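You operate a simulated robot arm through the tools that you are given. There is no shell and no other tool. Be economical: measure what you need, move in short steps, check, and stop when the job is done.

Carry out the task below with a simulated robot arm. There is one attempt and no reset: what you move stays moved.

Task
Boil the water in the red pan on the small ring.
Fine: set the pan on first; knob to HIGH, one push on its key; turn it off once it boils. Leave the other pan.
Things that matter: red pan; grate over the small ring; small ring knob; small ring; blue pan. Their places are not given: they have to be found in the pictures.

It is judged by the outcome, as a careful person would: the job done as asked, and still so three seconds after it is handed in. It fails if anything else is knocked over, pushed out of place, dropped, spilled or broken.

Robot
A 6-joint arm with a two-finger parallel gripper, fixed in place. Base frame: the origin is at the foot of the arm, x ahead of it, y to its left, z up; the work surface is at about z = 910. Lengths are in mm, angles in degrees, forces in N, time in s.
With the tool pointing down near the work surface it reaches from about 320 to 700 mm from the base axis. Its first joint turns from -166.0 to 166.0 degrees. Payload 4.1 kg.
Tool frame: the origin (TCP) lies between the finger pads and is the grasp point; the fingertips stand 23 mm ahead of it; z points along the fingers, y is the line along which they close. The gripper opens to 94 mm. The fingers are 38 mm wide and 10 mm thick; the gripper's body (54 by 96 mm) begins 39 mm behind the TCP.
Orientation is that of the tool frame in the base frame, as [roll, pitch, yaw] about the fixed x, y, z axes, in that order (R = Rz(yaw) Ry(pitch) Rx(roll)). With the fingers straight down and closing along the base's y, the tool's x points along the base's -x, its y along +y and its z along -z.

Tools
- The arm moves only by the tool move_arm. Its argument "steps" is a list that holds one entry, the list of rows, each a list of 6 numbers: the shift along the tool's x, y, z in units of 500 mm (1.0 is 500 mm), then the turn, a rotation vector about the tool's x, y, z in units of 90 degrees (1.0 is 90 degrees). In form: [[[x, y, z, ax, ay, az], ...]]. A call has 1 to 10 rows; each row is the pose to reach, as a shift and turn from the pose commanded when the call began, along the tool's axes at that moment. "gripper" is the opening, from 0 (shut) to 1 (fully open), set as the call begins (left out, the last holds). A call with a number of a shift or a turn outside -1 to 1 is refused whole. Each row takes 0.2 s and may step no farther than 50 mm and 8.6 degrees from the row before; otherwise, or with a gripper value out of range, the whole call is refused. A pose out of reach is approached as far as the arm can. The call stops where the force on the tool passes 80 N (or 10 N more than at its start, if that is more) or the arm is blocked; 0.2 s more then pass. The fingers move at their own pace (about 45 mm/s each) and stop on an object; they squeeze with about 27 N. The grip force told is the motor's: it shows also when the fingers shut on nothing. Time passes only in rows, and 0.2 s behind the last, so rows that repeat a pose let the fingers close. It gives the time, the measured TCP pose, the force on the tool (base axes), the opening and the grip force at its end, in the units of the frame above (readings bear some noise).
- Cameras (640 x 400 px; columns grow to the right, rows downward): "scene" is fixed at [222, 500.3, 1474.1]; the picture's right is [-0.83, -0.55, 0.00], its down [-0.43, 0.65, -0.62] and it looks along [0.35, -0.52, -0.78] (base axes); focal length 268 px, centre (320, 200). "wrist" rides on the gripper at [-39, 0, -44] in the tool frame; the picture's right is [0.00, -1.00, 0.00], its down [0.97, 0.00, -0.24] and it looks along [0.24, 0.00, 0.97] (tool axes); focal length 218 px, centre (320, 200).
- grab_frame(camera): a new picture of that camera. No time passes.
- move_column(by): slides the trunk up (or, below 0, down) by that many mm; the arm rides with it, the base frame stays. It gives what a move gives, with no picture.
- point_at(camera, pixels): for up to 12 pixels [column, row] of the newest picture of that camera ("zoom" is the newest enlarged one), the place [x, y, z] in the base frame of the surface seen there, good to about 2 mm. No time passes.
- zoom(camera, box): a new picture of the part [left, top, right, bottom] of that camera's present view, enlarged. No time passes.
- job_done(): hands the job in; it is judged then, once.

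Work in short steps. Measure before you move; look again where a grasp or a placing could have gone wrong, and mend it. You have 80 turns and 38 pictures in all, those below and enlarged ones among them. Open the gripper and draw the arm clear of the work before you hand the job in, unless the task says otherwise; then end with one line.

The tools are called after "Request:" as name(argument=value, ...) on one line, values as JSON. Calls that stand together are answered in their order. move_arm: Moves the arm, as the interface text tells. Its arguments: {"type":"object","properties":{"steps":{"type":"array"},"gripper":{"type":"number"}},"required":["steps"]} The other tools are called the same way: move_column (by) slides the trunk up or down; grab_frame (camera) takes a picture; point_at (camera, pixels) gives the place of the surface under pixels of a picture; zoom (camera, box) takes an enlarged picture of a part of a camera's view; job_done () hands the job in.

At the start:

```text
time: 0.0
tcp_pos: [386.9, 2.0, 1181.8]
orientation: [-180.0, -0.1, 180.0]
ft_force: [0.7, -0.5, -0.1]
width: 94.1
grip_force: 0.1
trunk travel left (down, up): [-525.0, 65.0]
```

scene: 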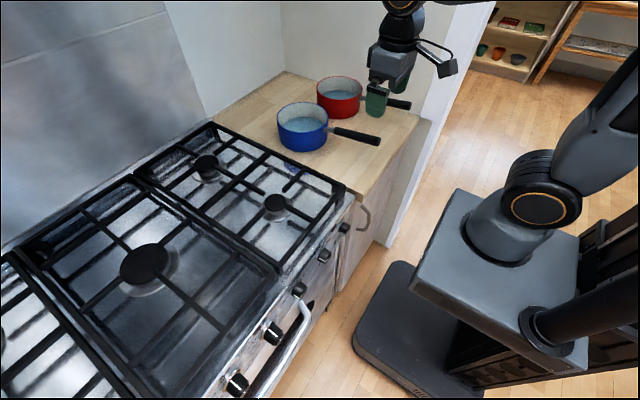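
wrist: 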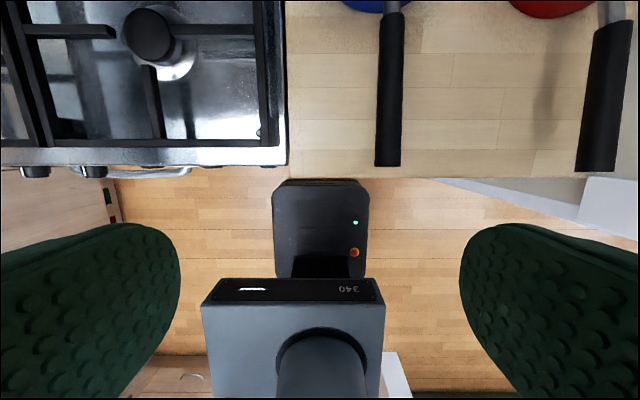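

The scene shows the blue pan near (302,127), the red pan near (340,97), and the hob with rings at (145,263), (207,167) and (275,203). I'll zoom in on the pans, rings and knobs.

Request:
zoom(camera="scene", box=[130, 60, 450, 260])

Request:
zoom(camera="scene", box=[200, 200, 400, 400])

Request:
point_at(camera="scene", pixels=[[145, 263], [207, 167], [275, 203], [340, 97], [302, 127], [345, 228], [324, 256], [299, 290], [273, 333], [237, 385], [405, 104], [378, 140]])

```text
2.00 times, centred on (290, 160) of scene
```

zoom: 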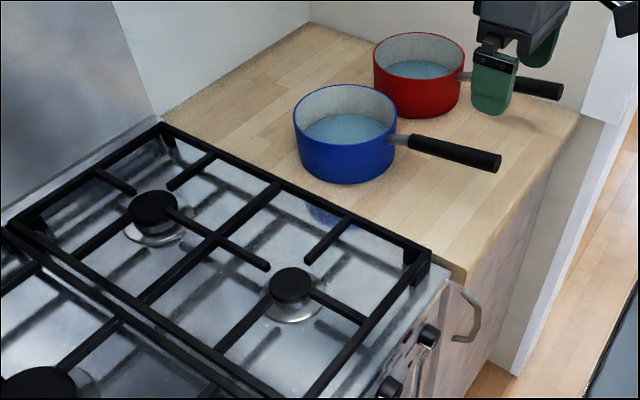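

```text
2.00 times, centred on (300, 300) of scene
```

zoom: 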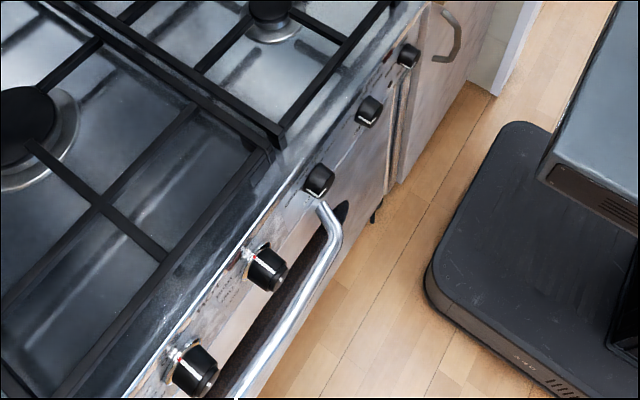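

```text
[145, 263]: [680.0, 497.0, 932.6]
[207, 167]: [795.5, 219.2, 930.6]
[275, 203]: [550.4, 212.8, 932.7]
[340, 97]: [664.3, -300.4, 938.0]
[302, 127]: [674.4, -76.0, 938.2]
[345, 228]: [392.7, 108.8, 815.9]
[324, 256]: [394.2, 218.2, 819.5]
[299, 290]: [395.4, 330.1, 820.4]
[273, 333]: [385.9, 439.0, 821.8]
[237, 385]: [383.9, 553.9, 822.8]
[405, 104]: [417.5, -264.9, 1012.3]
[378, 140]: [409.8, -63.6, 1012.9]
```

I need the burner sizes and the knob markings and keys, so I'll look closer at the panel and at the rings.

Request:
zoom(camera="scene", box=[290, 210, 370, 260])

Request:
zoom(camera="scene", box=[220, 270, 340, 400])

Request:
point_at(camera="scene", pixels=[[195, 167], [219, 167], [264, 203], [286, 203], [121, 263], [168, 263], [2, 335]])

```text
8.00 times, centred on (330, 235) of scene
```

zoom: 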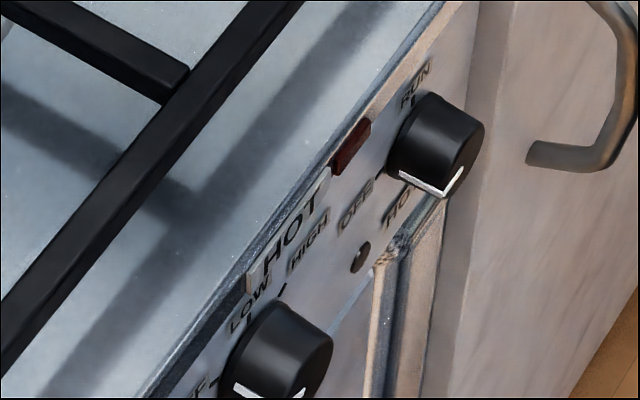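

```text
3.08 times, centred on (280, 335) of scene
```

zoom: 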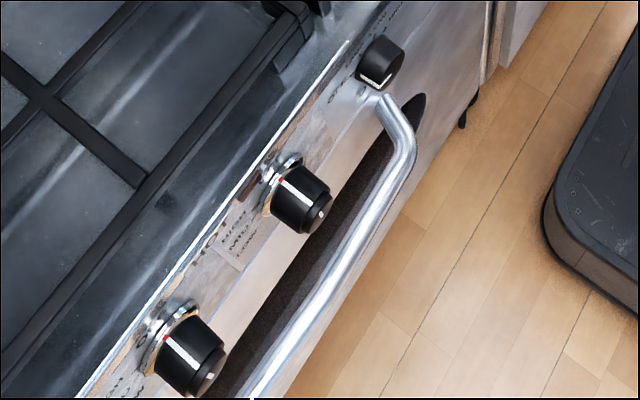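

```text
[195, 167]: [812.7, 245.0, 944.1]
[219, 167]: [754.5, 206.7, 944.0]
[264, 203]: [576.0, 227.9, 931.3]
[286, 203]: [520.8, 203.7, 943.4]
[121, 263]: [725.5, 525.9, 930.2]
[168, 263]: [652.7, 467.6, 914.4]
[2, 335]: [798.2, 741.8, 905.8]
```

The knobs differ: some have bezels, with markings such as RUN/OFF/HOT and LOW/HIGH/OFF. I'll measure the robot's mount height and then view the panel from the front, starting with a small tilt to bring the wrist camera toward it.

Request:
point_at(camera="scene", pixels=[[440, 270], [500, 230], [540, 205], [600, 180], [400, 350], [390, 260], [350, 300], [300, 325]])

Request:
move_arm(steps=[[[0.05, 0, 0, 0, -0.09, 0], [0.1, 0, 0, 0, -0.18, 0], [0.15, 0, 0, 0, -0.27, 0], [0.2, 0, 0, 0, -0.36, 0], [0.2, 0, 0, 0, -0.45, 0]]])

```text
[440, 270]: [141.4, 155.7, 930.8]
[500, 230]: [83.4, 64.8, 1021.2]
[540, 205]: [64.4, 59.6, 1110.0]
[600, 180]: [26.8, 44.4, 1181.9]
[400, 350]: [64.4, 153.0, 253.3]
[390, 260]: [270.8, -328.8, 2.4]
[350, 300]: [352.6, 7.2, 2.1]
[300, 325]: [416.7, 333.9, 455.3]
```

```text
time: 1.2
tcp_pos: [303.2, 0.8, 1137.4]
orientation: [-179.7, 26.3, 179.4]
ft_force: [-0.6, -0.4, 0.1]
width: 94.0
grip_force: 0.1
out of reach, approached as far as the arm can: row 5
trunk travel left (down, up): [-525.0, 65.0]
stopped in row 5: the arm was blocked; the commanded pose is now the measured one
```

The arm is limited close to its base axis, and the tool now points forward by 26°. I'll swing sideways to y≈350, where the radius is larger, before tilting further.

Request:
move_arm(steps=[[[0, 0.09, 0, 0, 0, 0], [0, 0.18, 0, 0, 0, 0], [0, 0.27, 0, 0, 0, 0], [0, 0.36, 0, 0, 0, 0], [0, 0.45, 0, 0, 0, 0], [0, 0.54, 0, 0, 0, 0], [0, 0.63, 0, 0, 0, 0], [0, 0.7, 0, 0, 0, 0]]])

```text
time: 3.0
tcp_pos: [306.5, 350.9, 1134.4]
orientation: [-179.7, 26.5, 179.3]
ft_force: [0.8, 0.1, -0.1]
width: 94.0
grip_force: 0.1
trunk travel left (down, up): [-525.0, 65.0]
```

I'll tilt forward about 38° more, lowering and pulling back a little so the wrist camera sees the panel.

Request:
move_arm(steps=[[[0.04, 0, 0.025, 0, -0.085, 0], [0.08, 0, 0.05, 0, -0.17, 0], [0.12, 0, 0.075, 0, -0.255, 0], [0.16, 0, 0.1, 0, -0.34, 0], [0.196, 0, 0.125, 0, -0.425, 0]]])

Request:
grab_frame(camera="wrist")

```text
time: 4.2
tcp_pos: [248.2, 354.8, 1034.3]
orientation: [-179.6, 64.9, 179.9]
ft_force: [-0.4, 0.2, 0.2]
width: 93.7
grip_force: 0.0
trunk travel left (down, up): [-525.0, 65.0]
```

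```text
31 pictures are left
```

wrist: 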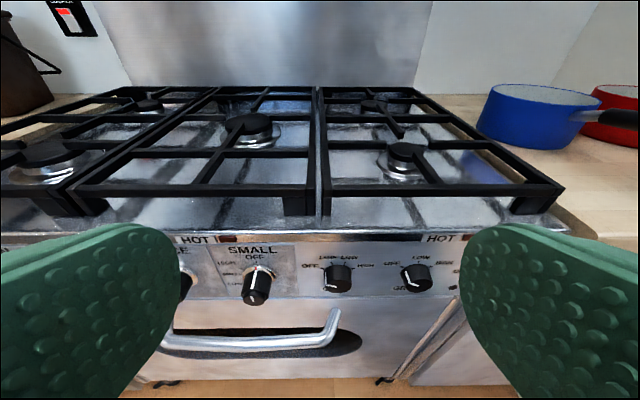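

The picture is clear: a knob labelled "SMALL" sits at (257,285), and a switch shows at the top left (68,15). I'll zoom in on the labels.

Request:
zoom(camera="wrist", box=[165, 220, 325, 320])

Request:
zoom(camera="wrist", box=[310, 220, 470, 320])

Request:
point_at(camera="wrist", pixels=[[257, 282], [256, 298], [254, 255], [340, 278], [150, 103], [45, 155], [248, 125], [372, 105], [403, 150], [68, 15], [227, 238], [240, 287]])

```text
4.00 times, centred on (245, 270) of wrist
```

zoom: 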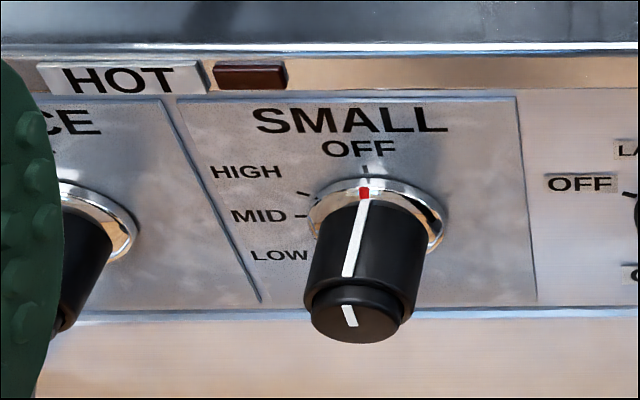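

```text
4.00 times, centred on (390, 270) of wrist
```

zoom: 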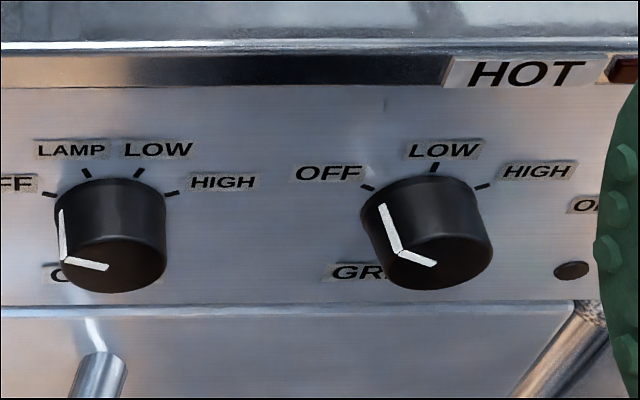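

```text
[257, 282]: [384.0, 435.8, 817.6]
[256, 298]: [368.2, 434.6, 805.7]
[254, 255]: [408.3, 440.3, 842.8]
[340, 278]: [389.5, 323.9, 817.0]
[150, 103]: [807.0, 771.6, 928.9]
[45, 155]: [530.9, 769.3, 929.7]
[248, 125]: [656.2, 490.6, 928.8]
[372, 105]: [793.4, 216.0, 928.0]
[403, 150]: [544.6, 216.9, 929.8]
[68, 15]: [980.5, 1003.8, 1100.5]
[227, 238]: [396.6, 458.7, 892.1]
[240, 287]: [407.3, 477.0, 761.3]
```

The SMALL knob is at about (384, 436, 818). Its narrower end cap looks like the key. HIGH is the first mark counter-clockwise from OFF. I'll move left to see the other knobs and rings.

Request:
move_arm(steps=[[[0, 0.09, 0, 0, 0, 0], [0, 0.18, 0, 0, 0, 0], [0, 0.27, 0, 0, 0, 0], [0, 0.34, 0, 0, 0, 0]]])

Request:
grab_frame(camera="wrist")

```text
time: 5.2
tcp_pos: [249.5, 521.0, 1033.9]
orientation: [-179.1, 64.7, 180.0]
ft_force: [-0.1, -0.6, 0.5]
width: 94.1
grip_force: 0.2
trunk travel left (down, up): [-525.0, 65.0]
```

```text
28 pictures are left
```

wrist: 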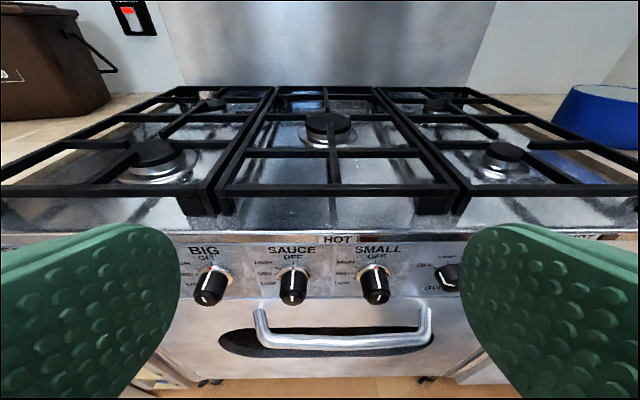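

The knobs read BIG, SAUCE and SMALL, with perhaps more under the fingers. I'll zoom in on the rings to compare sizes, and on the knobs.

Request:
zoom(camera="wrist", box=[100, 80, 340, 230])

Request:
zoom(camera="wrist", box=[330, 80, 570, 230])

Request:
zoom(camera="wrist", box=[170, 225, 410, 315])

```text
2.67 times, centred on (220, 155) of wrist
```

zoom: 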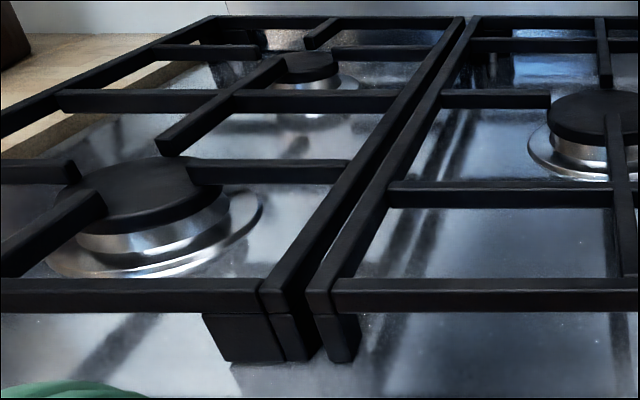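

```text
2.67 times, centred on (450, 155) of wrist
```

zoom: 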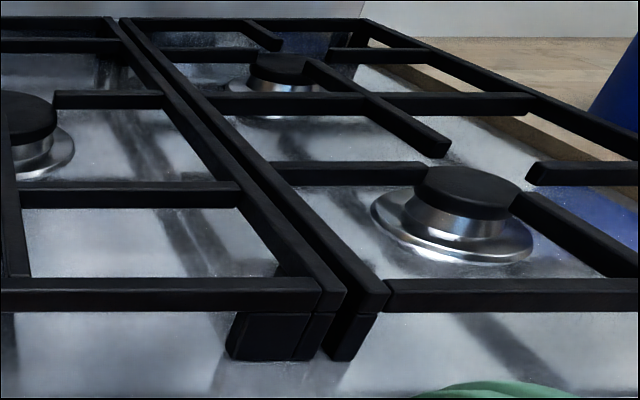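

```text
2.67 times, centred on (290, 270) of wrist
```

zoom: 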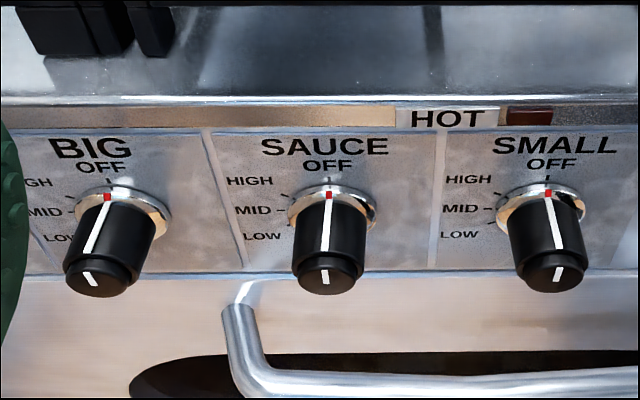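

The ring sizes need careful measuring. I'll get cap-edge points for all five rings and the knob geometry from this view.

Request:
point_at(camera="wrist", pixels=[[127, 156], [178, 156], [208, 105], [226, 105], [307, 127], [350, 127], [424, 106], [445, 106], [486, 152], [525, 152]])

Request:
move_arm(steps=[[[0, 0.09, 0, 0, 0, 0], [0, 0.18, 0, 0, 0, 0]]])

Request:
grab_frame(camera="wrist")

```text
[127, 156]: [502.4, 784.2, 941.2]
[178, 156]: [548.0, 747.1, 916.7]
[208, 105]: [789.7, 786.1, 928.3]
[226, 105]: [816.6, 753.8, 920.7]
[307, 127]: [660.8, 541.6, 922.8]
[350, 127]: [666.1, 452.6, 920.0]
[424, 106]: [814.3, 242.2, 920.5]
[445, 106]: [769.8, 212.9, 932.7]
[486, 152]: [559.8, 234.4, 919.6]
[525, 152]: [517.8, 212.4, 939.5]
```

```text
time: 5.8
tcp_pos: [250.3, 611.5, 1032.9]
orientation: [-178.9, 64.8, -179.8]
ft_force: [0.2, -0.1, 0.2]
width: 93.7
grip_force: 0.0
trunk travel left (down, up): [-525.0, 65.0]
```

```text
24 pictures are left
```

wrist: 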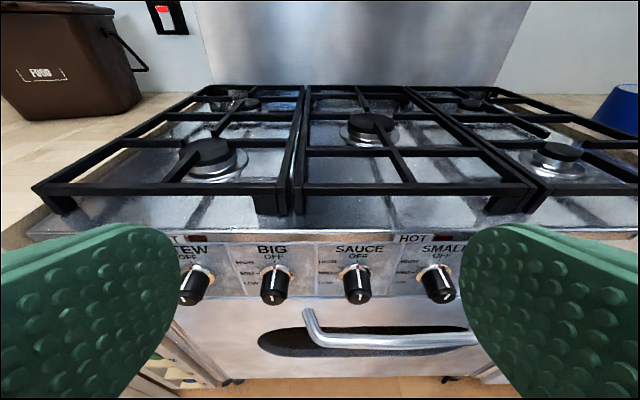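

More knobs: "..EW" is partly hidden at (195,285). I'll zoom in on the rings at both sides to compare cap widths.

Request:
zoom(camera="wrist", box=[165, 80, 325, 190])

Request:
zoom(camera="wrist", box=[440, 80, 600, 190])

```text
3.64 times, centred on (245, 135) of wrist
```

zoom: 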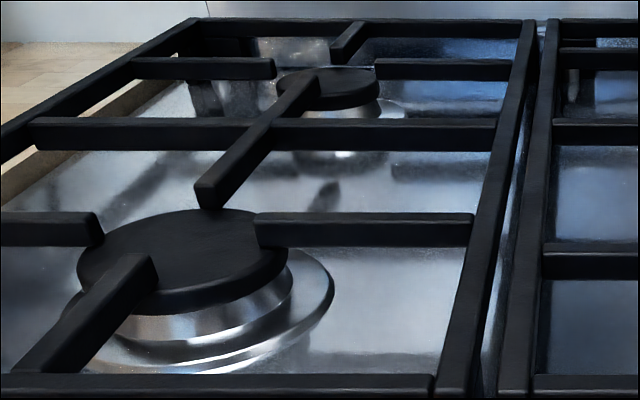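

```text
3.64 times, centred on (520, 135) of wrist
```

zoom: 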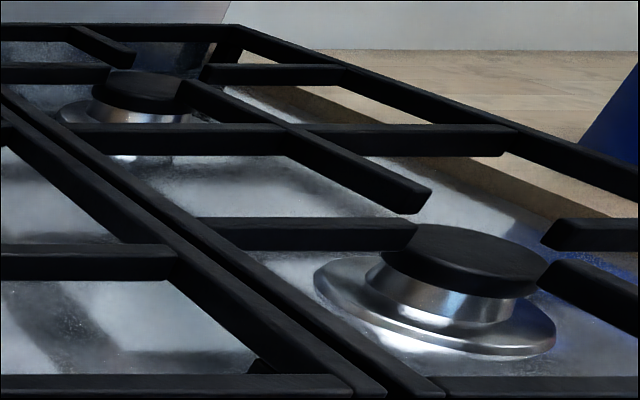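

Cap widths come out at about 55 mm for the right-front ring, which makes it the smallest. The others are about 65–90 mm, and the knob order fits with SMALL as the last ring knob on the right. I'll now rise, point the tool down again and swing toward the pans.

Request:
move_arm(steps=[[[-0.06, 0, 0.0129, 0, 0.072, 0], [-0.12, -0.05, 0.026, 0, 0.144, 0], [-0.18, -0.13, 0.039, 0, 0.216, 0], [-0.24, -0.21, 0.052, 0, 0.288, 0], [-0.3, -0.29, 0.065, 0, 0.36, 0], [-0.36, -0.36, 0.077, 0, 0.432, 0], [-0.4, -0.45, 0.09, 0, 0.504, 0], [-0.434, -0.54, 0.103, 0, 0.576, 0], [-0.434, -0.63, 0.116, 0, 0.648, 0], [-0.434, -0.72, 0.129, 0, 0.72, 0]]])

```text
refused: row 3 steps farther than a row can; nothing moved
```

Row 3 stepped too far, so I'm resending with smaller steps.

Request:
move_arm(steps=[[[-0.06, 0, 0.0129, 0, 0.072, 0], [-0.12, -0.05, 0.026, 0, 0.144, 0], [-0.17, -0.12, 0.039, 0, 0.216, 0], [-0.22, -0.19, 0.052, 0, 0.288, 0], [-0.27, -0.26, 0.065, 0, 0.36, 0], [-0.32, -0.33, 0.077, 0, 0.432, 0], [-0.37, -0.4, 0.09, 0, 0.504, 0], [-0.41, -0.48, 0.103, 0, 0.576, 0], [-0.434, -0.56, 0.116, 0, 0.648, 0], [-0.434, -0.65, 0.129, 0, 0.72, 0]]])

```text
time: 8.0
tcp_pos: [397.7, 282.6, 1201.7]
orientation: [-179.7, -0.1, 179.3]
ft_force: [0.0, -0.6, -0.5]
width: 93.9
grip_force: 0.1
trunk travel left (down, up): [-525.0, 65.0]
```

I'll stop above the right-front ring for a top view to confirm its size and the grate.

Request:
move_arm(steps=[[[-0.08, -0.04, 0, 0, 0, 0], [-0.16, -0.08, 0, 0, 0, 0], [-0.24, -0.12, 0, 0, 0, 0], [-0.3, -0.136, 0, 0, 0, 0]]])

Request:
grab_frame(camera="wrist")

```text
time: 9.0
tcp_pos: [546.3, 213.1, 1201.2]
orientation: [-179.7, 0.0, 179.3]
ft_force: [0.1, 0.3, -0.2]
width: 94.2
grip_force: 0.0
trunk travel left (down, up): [-525.0, 65.0]
```

```text
21 pictures are left
```

wrist: 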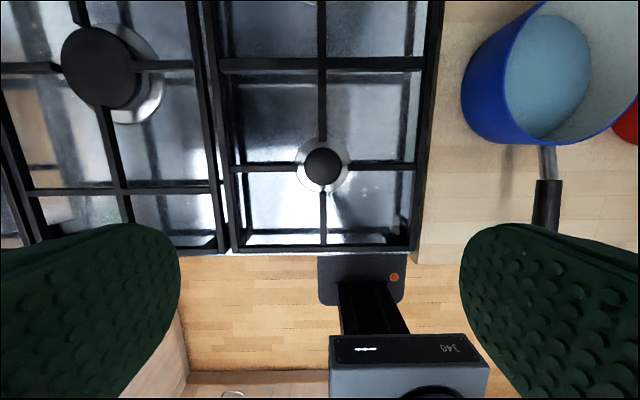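

The ring cap is at (323,166) and clearly small. I'll measure it and the grate bars, plus the blue pan's near edge.

Request:
point_at(camera="wrist", pixels=[[323, 166], [305, 166], [341, 166], [323, 150], [260, 168], [385, 166], [323, 215], [322, 105], [240, 64], [420, 62], [400, 246], [320, 238]])

Request:
move_arm(steps=[[[0.02, -0.09, 0, 0, 0, 0], [0.04, -0.18, 0, 0, 0, 0], [0.05, -0.27, 0, 0, 0, 0], [0.05, -0.36, 0, 0, 0, 0], [0.05, -0.45, 0, 0, 0, 0], [0.05, -0.54, 0, 0, 0, 0], [0.05, -0.63, 0, 0, 0, 0], [0.05, -0.72, 0, 0, 0, 0], [0.05, -0.81, 0, 0, 0, 0], [0.05, -0.9, 0, 0, 0, 0]]])

Request:
grab_frame(camera="wrist")

```text
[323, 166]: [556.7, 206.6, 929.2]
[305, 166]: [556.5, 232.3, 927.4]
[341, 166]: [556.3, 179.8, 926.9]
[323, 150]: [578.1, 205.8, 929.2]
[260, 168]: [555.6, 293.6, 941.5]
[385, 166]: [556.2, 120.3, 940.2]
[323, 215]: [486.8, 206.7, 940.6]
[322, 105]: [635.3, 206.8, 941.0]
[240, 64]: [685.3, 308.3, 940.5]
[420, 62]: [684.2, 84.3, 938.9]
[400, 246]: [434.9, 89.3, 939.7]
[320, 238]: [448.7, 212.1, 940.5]
```

```text
time: 11.2
tcp_pos: [513.9, -237.6, 1203.7]
orientation: [-179.8, 0.1, 179.3]
ft_force: [-0.5, 0.6, 0.0]
width: 94.1
grip_force: 0.0
trunk travel left (down, up): [-525.0, 65.0]
```

```text
20 pictures are left
```

wrist: 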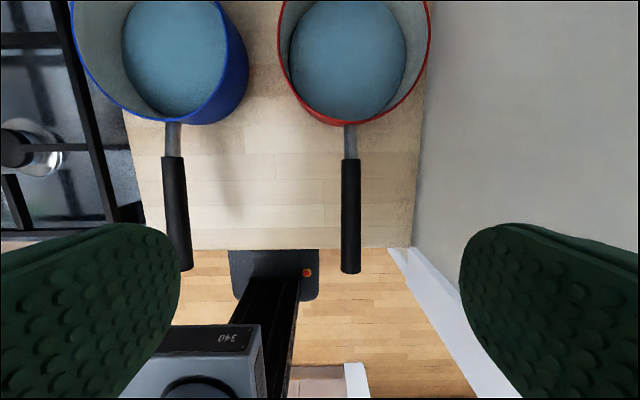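

The ring centre is about (553, 206) and the grate top is z≈941. Next I'll measure the red pan's rim, handle and water.

Request:
point_at(camera="wrist", pixels=[[347, 123], [280, 50], [429, 50], [349, 60], [348, 140], [350, 165], [350, 200], [350, 240], [350, 268], [344, 210], [357, 210], [325, 200]])

Request:
zoom(camera="scene", box=[270, 60, 430, 160])

```text
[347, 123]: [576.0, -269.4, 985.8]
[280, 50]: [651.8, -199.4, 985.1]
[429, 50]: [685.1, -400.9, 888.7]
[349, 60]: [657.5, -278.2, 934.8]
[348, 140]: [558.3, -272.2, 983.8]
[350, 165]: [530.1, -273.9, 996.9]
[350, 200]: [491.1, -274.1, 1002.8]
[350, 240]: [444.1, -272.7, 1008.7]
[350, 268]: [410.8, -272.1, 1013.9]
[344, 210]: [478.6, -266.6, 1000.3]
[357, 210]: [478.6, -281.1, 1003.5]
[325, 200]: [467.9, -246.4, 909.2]
```

```text
4.00 times, centred on (350, 110) of scene
```

zoom: 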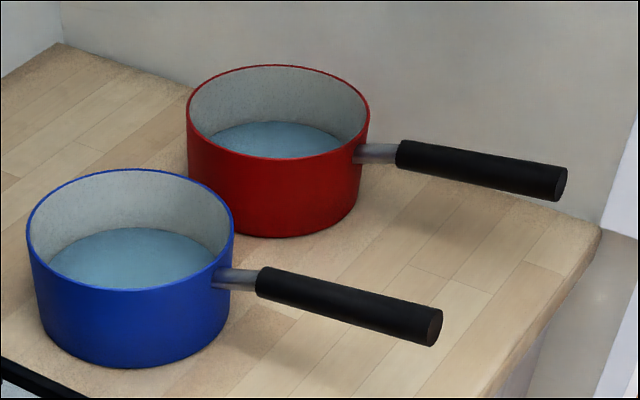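

Red handle axis: y≈-273, x 411–540, top z 997→1014 (tilted about 8°), diameter about 20. The pan centre is about (650,-273) and its rim z≈985. I'll align over the handle's pan end with an 8° tilt and go to z≈1040.

Request:
move_arm(steps=[[[0, -0.036, 0.06, 0, 0.03, 0], [0, -0.072, 0.13, 0, 0.06, 0], [0, -0.072, 0.2, 0, 0.089, 0], [0, -0.072, 0.27, 0, 0.089, 0], [0, -0.072, 0.32, 0, 0.089, 0]]])

Request:
grab_frame(camera="wrist")

```text
time: 12.4
tcp_pos: [511.3, -272.5, 1045.1]
orientation: [-179.7, -8.1, 179.4]
ft_force: [0.1, 0.9, -0.1]
width: 94.1
grip_force: 0.1
trunk travel left (down, up): [-525.0, 65.0]
```

```text
18 pictures are left
```

wrist: 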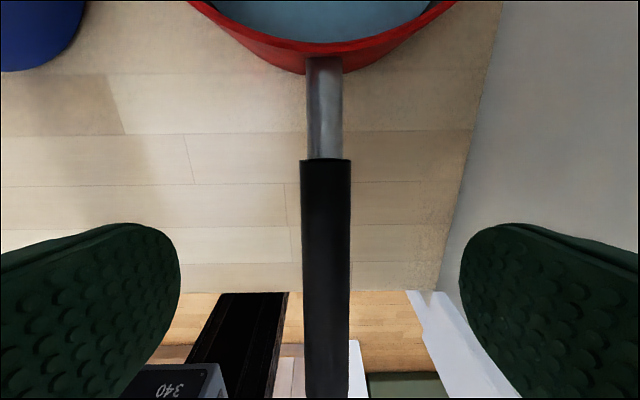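

The handle is centred between the fingers (column 325). I'll lower straight down to about z=964, with the palm just above the handle.

Request:
move_arm(steps=[[[-0.011, 0, 0.08, 0, 0, 0], [-0.019, 0, 0.135, 0, 0, 0], [-0.021, 0, 0.15, 0, 0, 0], [-0.0225, 0, 0.16, 0, 0, 0]]])

```text
time: 13.4
tcp_pos: [513.4, -271.5, 965.5]
orientation: [-179.8, -8.0, 179.3]
ft_force: [-0.5, 0.0, 0.4]
width: 94.1
grip_force: 0.0
trunk travel left (down, up): [-525.0, 65.0]
```

No contact yet. I'll close the gripper on the handle here.

Request:
move_arm(steps=[[[0, 0, 0, 0, 0, 0], [0, 0, 0, 0, 0, 0], [0, 0, 0, 0, 0, 0], [0, 0, 0, 0, 0, 0], [0, 0, 0, 0, 0, 0], [0, 0, 0, 0, 0, 0], [0, 0, 0, 0, 0, 0]]], gripper=0)

Request:
zoom(camera="scene", box=[270, 40, 450, 160])

```text
time: 15.0
tcp_pos: [513.3, -273.1, 965.6]
orientation: [-179.7, -8.0, 179.1]
ft_force: [-0.7, -2.7, 1.3]
width: 21.5
grip_force: 27.4
trunk travel left (down, up): [-525.0, 65.0]
```

```text
3.33 times, centred on (360, 100) of scene
```

zoom: 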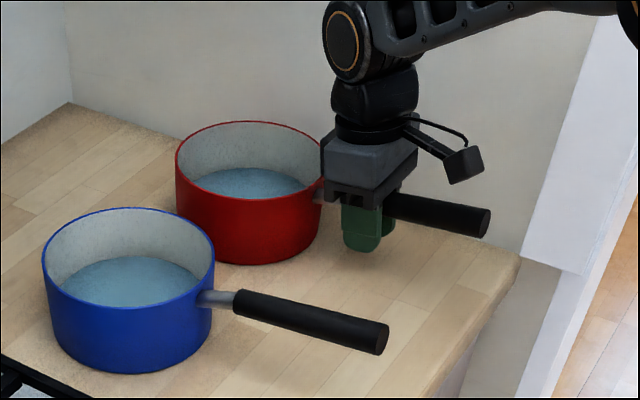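

Gripped (width 21.5 mm, 27 N). I'll lift slowly by 20 mm and check how the pan hangs.

Request:
move_arm(steps=[[[0.001, 0, -0.01, 0, 0, 0], [0.003, 0, -0.02, 0, 0, 0], [0.004, 0, -0.03, 0, 0, 0], [0.0056, 0, -0.04, 0, 0, 0], [0.0056, 0, -0.04, 0, 0, 0]]])

Request:
zoom(camera="scene", box=[270, 40, 450, 160])

```text
time: 16.2
tcp_pos: [515.8, -270.6, 987.8]
orientation: [-179.8, -8.1, 179.1]
ft_force: [0.3, -0.3, -8.0]
width: 21.7
grip_force: 27.0
trunk travel left (down, up): [-525.0, 65.0]
```

```text
3.33 times, centred on (360, 100) of scene
```

zoom: 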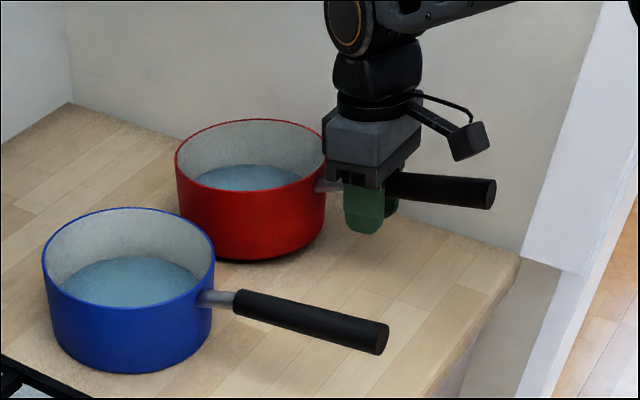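

The pan sags nose-down about 8°, with the load at 8 N. I'll raise 30 mm more while tilting the tool about 8° to level it.

Request:
move_arm(steps=[[[0.002, 0, -0.015, 0, -0.02, 0], [0.004, 0, -0.03, 0, -0.04, 0], [0.006, 0, -0.045, 0, -0.065, 0], [0.0084, 0, -0.06, 0, -0.09, 0], [0.0084, 0, -0.06, 0, -0.09, 0]]])

Request:
zoom(camera="scene", box=[270, 20, 450, 140])

```text
time: 17.4
tcp_pos: [513.7, -272.7, 1018.1]
orientation: [-179.7, 0.1, 179.1]
ft_force: [-0.5, -0.2, -5.6]
width: 22.0
grip_force: 27.1
trunk travel left (down, up): [-525.0, 65.0]
```

```text
3.33 times, centred on (360, 80) of scene
```

zoom: 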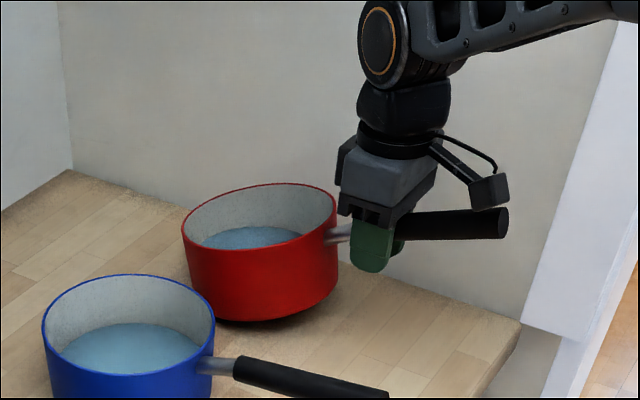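

The load has dropped to 5.6 N, so the pan's far edge may still be on the counter. I'll measure the rim and handle heights to find the tilt.

Request:
point_at(camera="zoom", pixels=[[183, 235], [190, 225], [320, 243], [335, 205], [260, 258], [440, 215], [500, 212], [265, 318], [225, 312]])

Request:
grab_frame(camera="wrist")

```text
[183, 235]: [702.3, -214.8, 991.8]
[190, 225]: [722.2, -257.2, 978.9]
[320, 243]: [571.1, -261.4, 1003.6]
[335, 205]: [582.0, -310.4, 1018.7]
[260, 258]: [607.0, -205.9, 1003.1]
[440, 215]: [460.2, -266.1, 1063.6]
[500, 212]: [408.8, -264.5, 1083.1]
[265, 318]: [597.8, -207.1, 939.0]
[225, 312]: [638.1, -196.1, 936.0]
```

```text
14 pictures are left
```

wrist: 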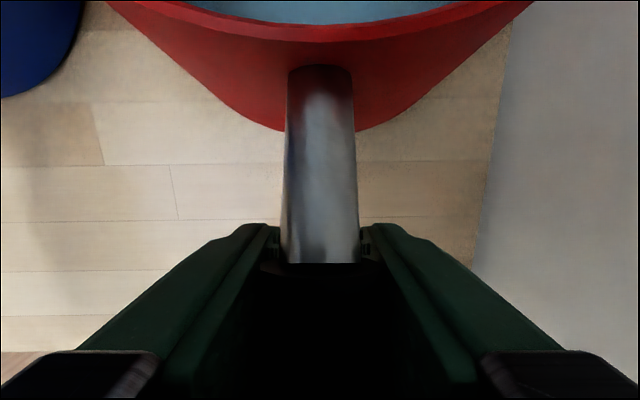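

Pan tilt is about 12° nose-down, its far edge still rests on the counter, and the palm is about to meet the handle's rear. I'll tilt the tool forward 17° more while rising 40 mm so the palm carries it level.

Request:
move_arm(steps=[[[0, 0, -0.01, 0, -0.05, 0], [0, 0, -0.02, 0, -0.1, 0], [0, 0, -0.035, 0, -0.15, 0], [0, 0, -0.055, 0, -0.19, 0], [0, 0, -0.08, 0, -0.22, 0], [0, 0, -0.08, 0, -0.22, 0]]])

Request:
zoom(camera="scene", box=[270, 20, 450, 140])

Request:
point_at(camera="scene", pixels=[[402, 82], [408, 82], [412, 83]])

```text
time: 18.8
tcp_pos: [515.2, -273.0, 1057.3]
orientation: [-179.8, 19.8, 179.3]
ft_force: [1.1, 0.4, -8.6]
width: 21.8
grip_force: 27.3
trunk travel left (down, up): [-525.0, 65.0]
```

```text
3.33 times, centred on (360, 80) of scene
```

zoom: 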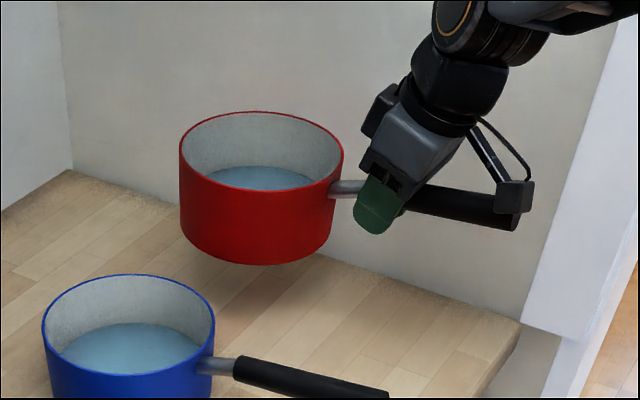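

```text
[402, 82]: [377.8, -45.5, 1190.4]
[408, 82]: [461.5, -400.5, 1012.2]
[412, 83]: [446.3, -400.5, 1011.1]
```

The pan is clear of the counter and looks about level. I'll check the tilt on the rim and handle.

Request:
point_at(camera="zoom", pixels=[[181, 155], [195, 125], [260, 188], [300, 188], [330, 180], [342, 150], [220, 175], [430, 195], [480, 205], [250, 262]])

```text
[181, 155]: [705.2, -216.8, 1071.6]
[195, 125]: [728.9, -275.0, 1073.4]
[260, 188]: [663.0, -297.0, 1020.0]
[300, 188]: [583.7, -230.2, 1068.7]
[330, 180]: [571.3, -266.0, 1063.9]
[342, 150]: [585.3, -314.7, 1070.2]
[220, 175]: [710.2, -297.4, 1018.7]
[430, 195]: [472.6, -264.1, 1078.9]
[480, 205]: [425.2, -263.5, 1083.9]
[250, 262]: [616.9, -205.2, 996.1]
```

It's nearly level (rim 1069–1073). I'll raise it 60 mm slowly to clear the blue pan.

Request:
move_arm(steps=[[[-0.01, 0, -0.028, 0, 0, 0], [-0.0205, 0, -0.0565, 0, 0, 0], [-0.031, 0, -0.085, 0, 0, 0], [-0.041, 0, -0.113, 0, 0, 0]]])

```text
time: 19.8
tcp_pos: [513.6, -271.7, 1115.2]
orientation: [-179.7, 19.9, 179.3]
ft_force: [-0.2, 0.1, -9.4]
width: 22.1
grip_force: 27.0
trunk travel left (down, up): [-525.0, 65.0]
```

The load is steady at 9.4 N. I'll carry it left over the blue pan in 25 mm steps, also drawing back slightly in x.

Request:
move_arm(steps=[[[0.005, 0.03, -0.002, 0, 0, 0], [0.014, 0.08, -0.005, 0, 0, 0], [0.024, 0.13, -0.0085, 0, 0, 0], [0.033, 0.18, -0.012, 0, 0, 0], [0.043, 0.23, -0.0155, 0, 0, 0], [0.052, 0.28, -0.019, 0, 0, 0], [0.062, 0.33, -0.0225, 0, 0, 0], [0.071, 0.38, -0.026, 0, 0, 0], [0.08, 0.43, -0.029, 0, 0, 0], [0.09, 0.47, -0.033, 0, 0, 0]]])

Request:
grab_frame(camera="scene")

```text
time: 22.0
tcp_pos: [468.9, -35.7, 1115.6]
orientation: [-179.7, 19.8, 179.2]
ft_force: [-0.6, 0.6, -8.3]
width: 22.0
grip_force: 27.1
trunk travel left (down, up): [-525.0, 65.0]
```

```text
12 pictures are left
```

scene: 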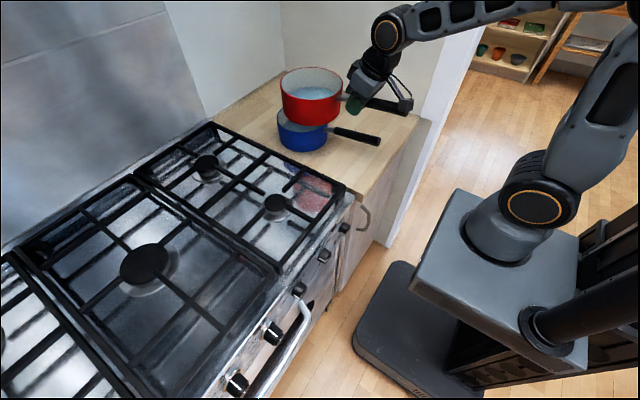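

The pan is level above the blue pan and clear of it. I'll continue to above the small ring, TCP at about (419, 206).

Request:
move_arm(steps=[[[0.005, 0.03, -0.002, 0, 0, 0], [0.015, 0.08, -0.005, 0, 0, 0], [0.025, 0.13, -0.009, 0, 0, 0], [0.036, 0.18, -0.013, 0, 0, 0], [0.046, 0.23, -0.017, 0, 0, 0], [0.056, 0.28, -0.02, 0, 0, 0], [0.067, 0.33, -0.024, 0, 0, 0], [0.078, 0.38, -0.028, 0, 0, 0], [0.088, 0.43, -0.032, 0, 0, 0], [0.1, 0.482, -0.036, 0, 0, 0]]])

Request:
zoom(camera="scene", box=[160, 80, 400, 240])

```text
time: 24.2
tcp_pos: [421.1, 204.8, 1115.5]
orientation: [-179.7, 19.8, 179.4]
ft_force: [0.9, -0.1, -9.7]
width: 22.1
grip_force: 27.0
trunk travel left (down, up): [-525.0, 65.0]
```

```text
2.50 times, centred on (280, 160) of scene
```

zoom: 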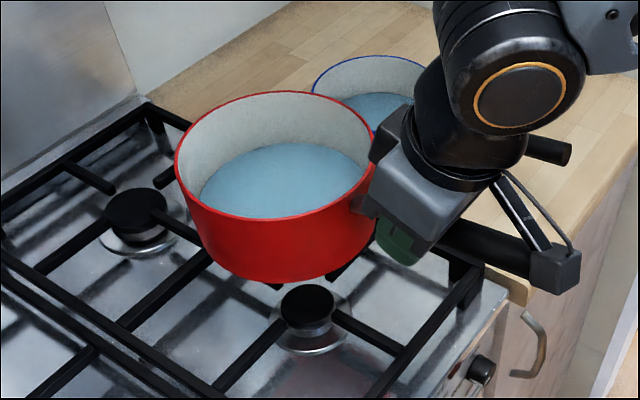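

The rear ring cap (65 px) is larger than the front one (55 px) although farther away, so front right is the small ring. I'll measure the rim to find the pan's centre.

Request:
point_at(camera="zoom", pixels=[[177, 155], [200, 115], [275, 93], [340, 106], [371, 140], [368, 180], [340, 205], [270, 218], [220, 207], [188, 187], [250, 280], [300, 280]])

```text
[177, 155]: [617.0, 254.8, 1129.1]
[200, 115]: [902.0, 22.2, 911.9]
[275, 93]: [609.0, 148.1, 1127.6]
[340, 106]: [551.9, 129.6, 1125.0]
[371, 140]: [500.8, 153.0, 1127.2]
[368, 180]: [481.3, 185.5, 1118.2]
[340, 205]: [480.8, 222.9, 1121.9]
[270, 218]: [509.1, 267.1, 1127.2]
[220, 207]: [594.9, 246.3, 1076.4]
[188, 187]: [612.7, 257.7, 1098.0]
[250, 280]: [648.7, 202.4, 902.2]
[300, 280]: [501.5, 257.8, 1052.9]
```

The pan centre is about (556, 206), right over the cross of bars, with its bottom at z≈1052. I'll lower 95 mm with a 2.5° leveling correction.

Request:
move_arm(steps=[[[0.0137, 0, 0.0376, 0, 0.01, 0], [0.0274, 0, 0.0752, 0, 0.02, 0], [0.041, 0, 0.1128, 0, 0.028, 0], [0.0547, 0, 0.1504, 0, 0.028, 0], [0.065, 0, 0.1786, 0, 0.028, 0]]])

Request:
zoom(camera="scene", box=[180, 110, 400, 260])

```text
time: 25.4
tcp_pos: [417.7, 205.5, 1017.6]
orientation: [-179.7, 17.3, 179.2]
ft_force: [-0.5, -0.3, -9.8]
width: 22.1
grip_force: 27.1
trunk travel left (down, up): [-525.0, 65.0]
```

```text
2.67 times, centred on (290, 185) of scene
```

zoom: 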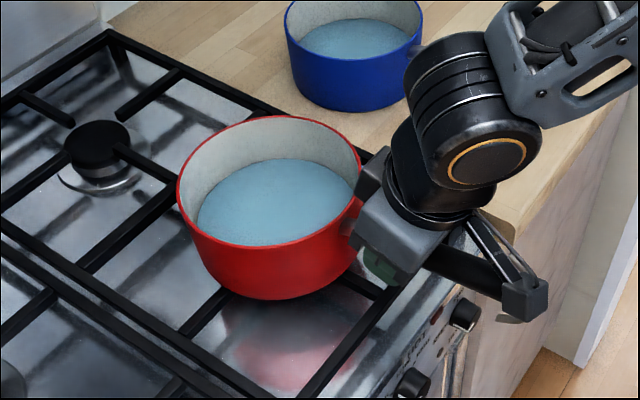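

Positions are good. The bottom should be about 11 mm above the grate, so I'll lower 10 mm more.

Request:
move_arm(steps=[[[0.003, 0, 0.0096, 0, 0, 0], [0.006, 0, 0.019, 0, 0, 0], [0.006, 0, 0.019, 0, 0, 0]]])

Request:
point_at(camera="scene", pixels=[[247, 177], [262, 200]])

```text
time: 26.2
tcp_pos: [417.7, 206.1, 1011.7]
orientation: [-179.9, 17.6, 179.2]
ft_force: [-3.4, 1.0, 15.3]
width: 22.0
grip_force: 26.9
trunk travel left (down, up): [-525.0, 65.0]
```

```text
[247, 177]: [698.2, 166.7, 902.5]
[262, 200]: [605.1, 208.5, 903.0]
```

Contact: the load went from -9.8 to +15 N. I'll look at how level the pan sits before releasing.

Request:
zoom(camera="scene", box=[180, 110, 400, 260])

Request:
point_at(camera="zoom", pixels=[[179, 185], [190, 160], [275, 120], [330, 131], [359, 165], [352, 200], [330, 228], [260, 246], [215, 234], [280, 298], [240, 292]])

```text
2.67 times, centred on (290, 185) of scene
```

zoom: 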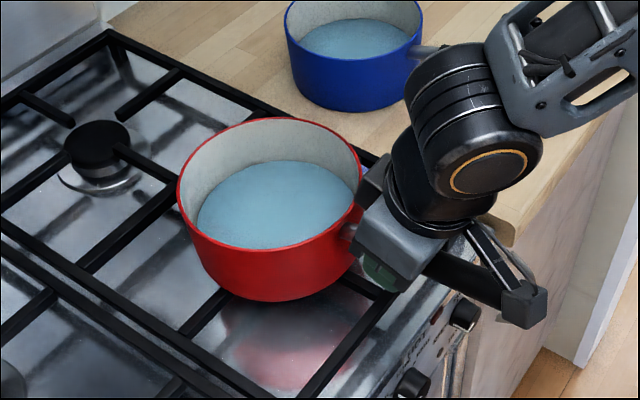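

```text
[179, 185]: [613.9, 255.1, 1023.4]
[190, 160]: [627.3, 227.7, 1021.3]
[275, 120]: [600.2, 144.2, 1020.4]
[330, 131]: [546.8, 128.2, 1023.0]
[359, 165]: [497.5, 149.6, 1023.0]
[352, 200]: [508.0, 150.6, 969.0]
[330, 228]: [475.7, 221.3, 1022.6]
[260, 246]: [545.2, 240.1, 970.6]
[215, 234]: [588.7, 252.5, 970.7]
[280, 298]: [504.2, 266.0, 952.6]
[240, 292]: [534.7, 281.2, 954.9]
```

The rim is level at about 1022 and the centre is about (552, 205). I'll lower 3 mm more to make sure it's seated before releasing.

Request:
move_arm(steps=[[[0.0018, 0, 0.0057, 0, 0, 0], [0.0018, 0, 0.0057, 0, 0, 0]]])

```text
time: 26.8
tcp_pos: [415.0, 205.8, 1008.4]
orientation: [-179.8, 17.5, 179.4]
ft_force: [-10.5, 2.8, 19.0]
width: 21.7
grip_force: 27.1
trunk travel left (down, up): [-525.0, 65.0]
```

It's firmly seated (+19 N). I'll open the fingers to about 60 mm while holding still.

Request:
move_arm(steps=[[[0, 0, 0, 0, 0, 0], [0, 0, 0, 0, 0, 0], [0, 0, 0, 0, 0, 0], [0, 0, 0, 0, 0, 0]]], gripper=0.65)

Request:
zoom(camera="scene", box=[180, 110, 400, 260])

Request:
point_at(camera="zoom", pixels=[[179, 187], [275, 122], [330, 133], [359, 167], [330, 230], [190, 162], [515, 300], [440, 265]])

```text
time: 27.8
tcp_pos: [417.0, 206.4, 1006.2]
orientation: [-179.8, 17.2, 179.2]
ft_force: [0.5, -0.9, 1.5]
width: 61.1
grip_force: 0.0
trunk travel left (down, up): [-525.0, 65.0]
```

```text
2.67 times, centred on (290, 185) of scene
```

zoom: 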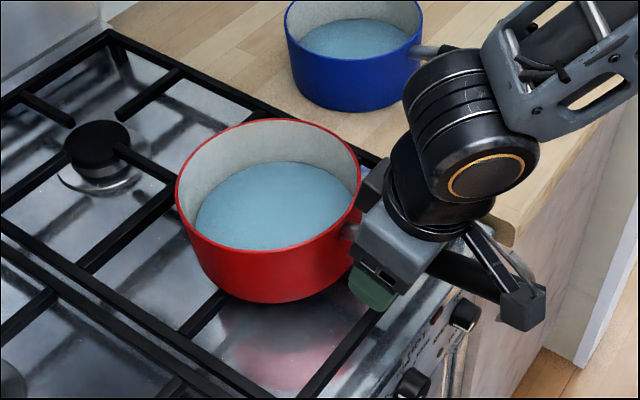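

```text
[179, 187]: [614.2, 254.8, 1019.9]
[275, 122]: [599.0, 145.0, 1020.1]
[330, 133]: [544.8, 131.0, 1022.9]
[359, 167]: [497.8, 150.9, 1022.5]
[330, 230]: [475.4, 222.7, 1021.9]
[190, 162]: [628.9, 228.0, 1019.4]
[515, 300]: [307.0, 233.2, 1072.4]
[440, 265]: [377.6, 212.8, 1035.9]
```

The pan is released and sits level (rim 1020–1022) on the grate. I'll back out along the fingers by 90 mm, then rise.

Request:
move_arm(steps=[[[0, 0, -0.05, 0, 0, 0], [0, 0, -0.12, 0, 0, 0], [0, 0, -0.2, 0, 0, 0], [0, 0.08, -0.25, 0, 0, 0], [0, 0.17, -0.25, 0, 0, 0], [0, 0.26, -0.25, 0, 0, 0], [0, 0.35, -0.25, 0, 0, 0], [0, 0.43, -0.25, 0, 0, 0]]])

```text
time: 29.6
tcp_pos: [384.9, 421.3, 1125.3]
orientation: [-179.6, 17.4, 179.2]
ft_force: [0.2, 1.0, -0.6]
width: 61.2
grip_force: 0.0
trunk travel left (down, up): [-525.0, 65.0]
```

Clear of the pan. Next I'll move in front of the SMALL knob, turning the fingers to point at the panel (pitch about 80°).

Request:
move_arm(steps=[[[0.05, 0.003, 0.03, 0, -0.07, 0], [0.1, 0.006, 0.06, 0, -0.14, 0], [0.15, 0.01, 0.09, 0, -0.21, 0], [0.19, 0.013, 0.12, 0, -0.28, 0], [0.23, 0.016, 0.15, 0, -0.35, 0], [0.27, 0.02, 0.18, 0, -0.42, 0], [0.31, 0.023, 0.21, 0, -0.49, 0], [0.34, 0.026, 0.24, 0, -0.56, 0], [0.37, 0.03, 0.27, 0, -0.63, 0], [0.399, 0.032, 0.304, 0, -0.7, 0]]])

Request:
grab_frame(camera="wrist")

```text
time: 31.8
tcp_pos: [237.6, 439.5, 921.3]
orientation: [-178.6, 80.4, -179.2]
ft_force: [0.2, -2.0, 0.6]
width: 61.2
grip_force: 0.0
trunk travel left (down, up): [-525.0, 65.0]
```

```text
7 pictures are left
```

wrist: 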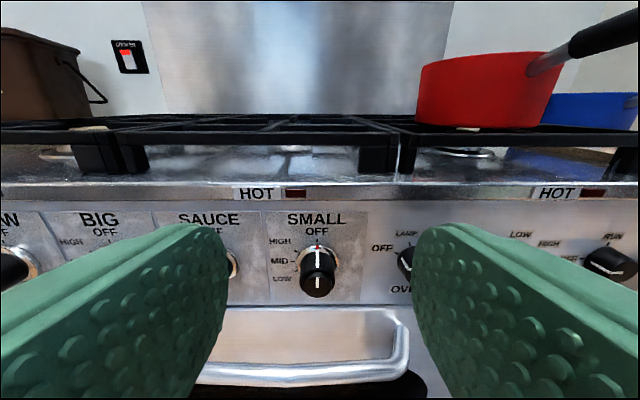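

Seven pictures are left, so I'll use point measurements on this view: knob face, bezel, HIGH/MID/LOW labels and the oven bar.

Request:
point_at(camera="wrist", pixels=[[318, 285], [318, 268], [303, 265], [333, 265], [317, 231], [280, 241], [280, 262], [282, 280], [318, 219], [300, 374], [404, 340], [319, 295]])

Request:
zoom(camera="wrist", box=[260, 205, 380, 305])

```text
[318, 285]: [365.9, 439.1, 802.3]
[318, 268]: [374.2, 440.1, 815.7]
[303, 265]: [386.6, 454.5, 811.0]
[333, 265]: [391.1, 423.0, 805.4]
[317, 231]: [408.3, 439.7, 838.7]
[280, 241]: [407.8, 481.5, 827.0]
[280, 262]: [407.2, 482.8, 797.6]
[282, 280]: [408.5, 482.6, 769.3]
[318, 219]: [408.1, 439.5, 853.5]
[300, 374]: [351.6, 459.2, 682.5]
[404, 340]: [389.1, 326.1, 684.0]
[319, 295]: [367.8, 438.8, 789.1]
```

```text
4.00 times, centred on (320, 255) of wrist
```

zoom: 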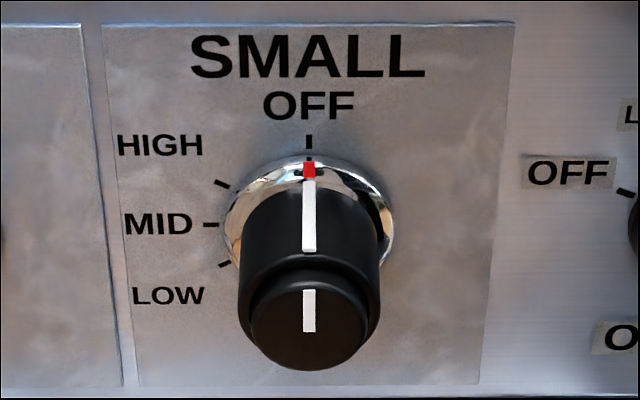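

The panel is vertical at x≈408. The knob axis is at about y=439.5, z≈798, with the key face at x≈366. I'll pin down the tick angles and the knob's edges.

Request:
point_at(camera="zoom", pixels=[[308, 141], [221, 184], [211, 225], [224, 265], [244, 262], [376, 262], [310, 265], [310, 350], [256, 320], [364, 320], [310, 285], [310, 250]])

```text
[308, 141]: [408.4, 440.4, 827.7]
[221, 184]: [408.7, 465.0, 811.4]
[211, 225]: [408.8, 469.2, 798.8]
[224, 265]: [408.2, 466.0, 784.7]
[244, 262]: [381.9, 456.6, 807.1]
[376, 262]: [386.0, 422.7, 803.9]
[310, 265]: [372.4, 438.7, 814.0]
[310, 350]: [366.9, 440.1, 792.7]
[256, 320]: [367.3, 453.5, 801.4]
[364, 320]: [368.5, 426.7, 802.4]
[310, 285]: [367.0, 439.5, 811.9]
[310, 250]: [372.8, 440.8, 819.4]
```

The axis is at (y 439.8, z 798). HIGH is about 62° counter-clockwise from OFF (MID 90°, LOW 117°). I'll move to a pre-grasp in front of the knob at x=330, with the fingers level and open 61 mm.

Request:
move_arm(steps=[[[0.04, 0, 0.04, 0, -0.025, 0], [0.09, 0.001, 0.09, 0, -0.05, 0], [0.14, 0.002, 0.14, 0, -0.075, 0], [0.18, 0.003, 0.18, 0, -0.1, 0], [0.212, 0.003, 0.222, 0, -0.107, 0], [0.212, 0.003, 0.222, 0, -0.107, 0]]])

```text
time: 33.2
tcp_pos: [331.4, 439.7, 799.1]
orientation: [-91.0, 89.7, -91.8]
ft_force: [0.3, 0.1, 0.0]
width: 61.0
grip_force: 0.1
trunk travel left (down, up): [-525.0, 65.0]
```

The pose is on the knob axis. I'll advance 43 mm so the pads flank the knob body.

Request:
move_arm(steps=[[[0, 0, 0.04, 0, 0, 0], [0, 0, 0.07, 0, 0, 0], [0.002, 0, 0.086, 0, 0, 0], [0.002, 0, 0.086, 0, 0, 0]]])

Request:
move_arm(steps=[[[0, 0, 0, 0, 0, 0], [0, 0, 0, 0, 0, 0], [0, 0, 0, 0, 0, 0], [0, 0, 0, 0, 0, 0]]], gripper=0)

```text
time: 34.2
tcp_pos: [374.3, 437.8, 797.5]
orientation: [-96.0, 89.7, -96.7]
ft_force: [0.1, -0.3, 0.2]
width: 61.3
grip_force: 0.1
trunk travel left (down, up): [-525.0, 65.0]
```

```text
time: 35.2
tcp_pos: [375.7, 440.3, 798.1]
orientation: [-94.4, 89.8, -95.0]
ft_force: [7.3, 19.3, 1.4]
width: 37.9
grip_force: 45.1
trunk travel left (down, up): [-525.0, 65.0]
```

Gripped at 37.9 mm with a slight sideways push. I'll shift 1.5 mm in +y and turn 62° counter-clockwise toward HIGH.

Request:
move_arm(steps=[[[0, 0.003, 0, 0, 0, 0], [0, 0.003, 0, 0, 0, -0.086], [0, 0.003, 0, 0, 0, -0.172], [0, 0.003, 0, 0, 0, -0.258], [0, 0.003, 0, 0, 0, -0.344], [0, 0.003, 0, 0, 0, -0.43], [0, 0.003, 0, 0, 0, -0.516], [0, 0.003, 0, 0, 0, -0.602], [0, 0.003, 0, 0, 0, -0.69], [0, 0.003, 0, 0, 0, -0.69]]])

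```text
time: 37.4
tcp_pos: [374.1, 438.4, 799.0]
orientation: [-89.9, 27.6, -90.8]
ft_force: [9.7, 5.5, 28.1]
width: 38.0
grip_force: 45.0
trunk travel left (down, up): [-525.0, 65.0]
```

The turn went the right way with no slip in width. I'll open, back off 45 mm along the axis and check the pointer.

Request:
move_arm(steps=[[[0, 0, 0, 0, 0, 0], [0, 0, 0, 0, 0, 0], [0, 0, -0.05, 0, 0, 0], [0, 0, -0.1, 0, 0, 0], [0, 0, -0.18, 0, 0, 0]]], gripper=0.65)

Request:
zoom(camera="wrist", box=[200, 100, 440, 300])

```text
time: 38.6
tcp_pos: [281.7, 439.7, 796.7]
orientation: [-90.0, 27.6, -90.8]
ft_force: [0.0, -0.2, -0.4]
width: 61.3
grip_force: 0.1
trunk travel left (down, up): [-525.0, 65.0]
```

```text
2.00 times, centred on (320, 200) of wrist
```

zoom: 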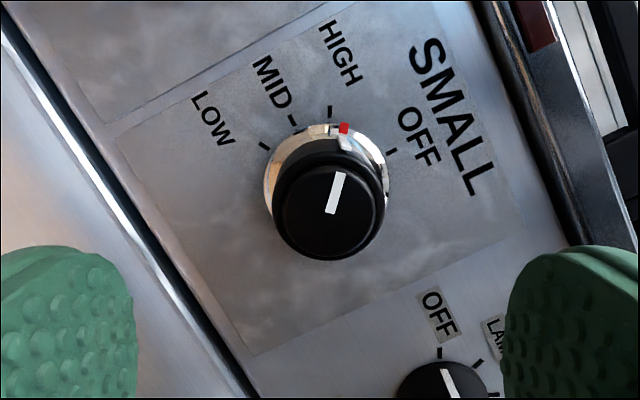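

The red pointer at (344,128) is a bit short of the HIGH tick (330,112). I'll measure the angle.

Request:
point_at(camera="zoom", pixels=[[344, 129], [330, 112], [391, 151], [292, 120], [264, 145], [341, 175], [331, 210], [329, 212]])

```text
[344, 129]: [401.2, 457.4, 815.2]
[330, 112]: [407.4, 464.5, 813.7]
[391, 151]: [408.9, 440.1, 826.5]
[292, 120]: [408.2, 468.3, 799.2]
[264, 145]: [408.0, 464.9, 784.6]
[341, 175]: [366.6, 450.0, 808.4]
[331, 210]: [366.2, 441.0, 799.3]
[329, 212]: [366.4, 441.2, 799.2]
```

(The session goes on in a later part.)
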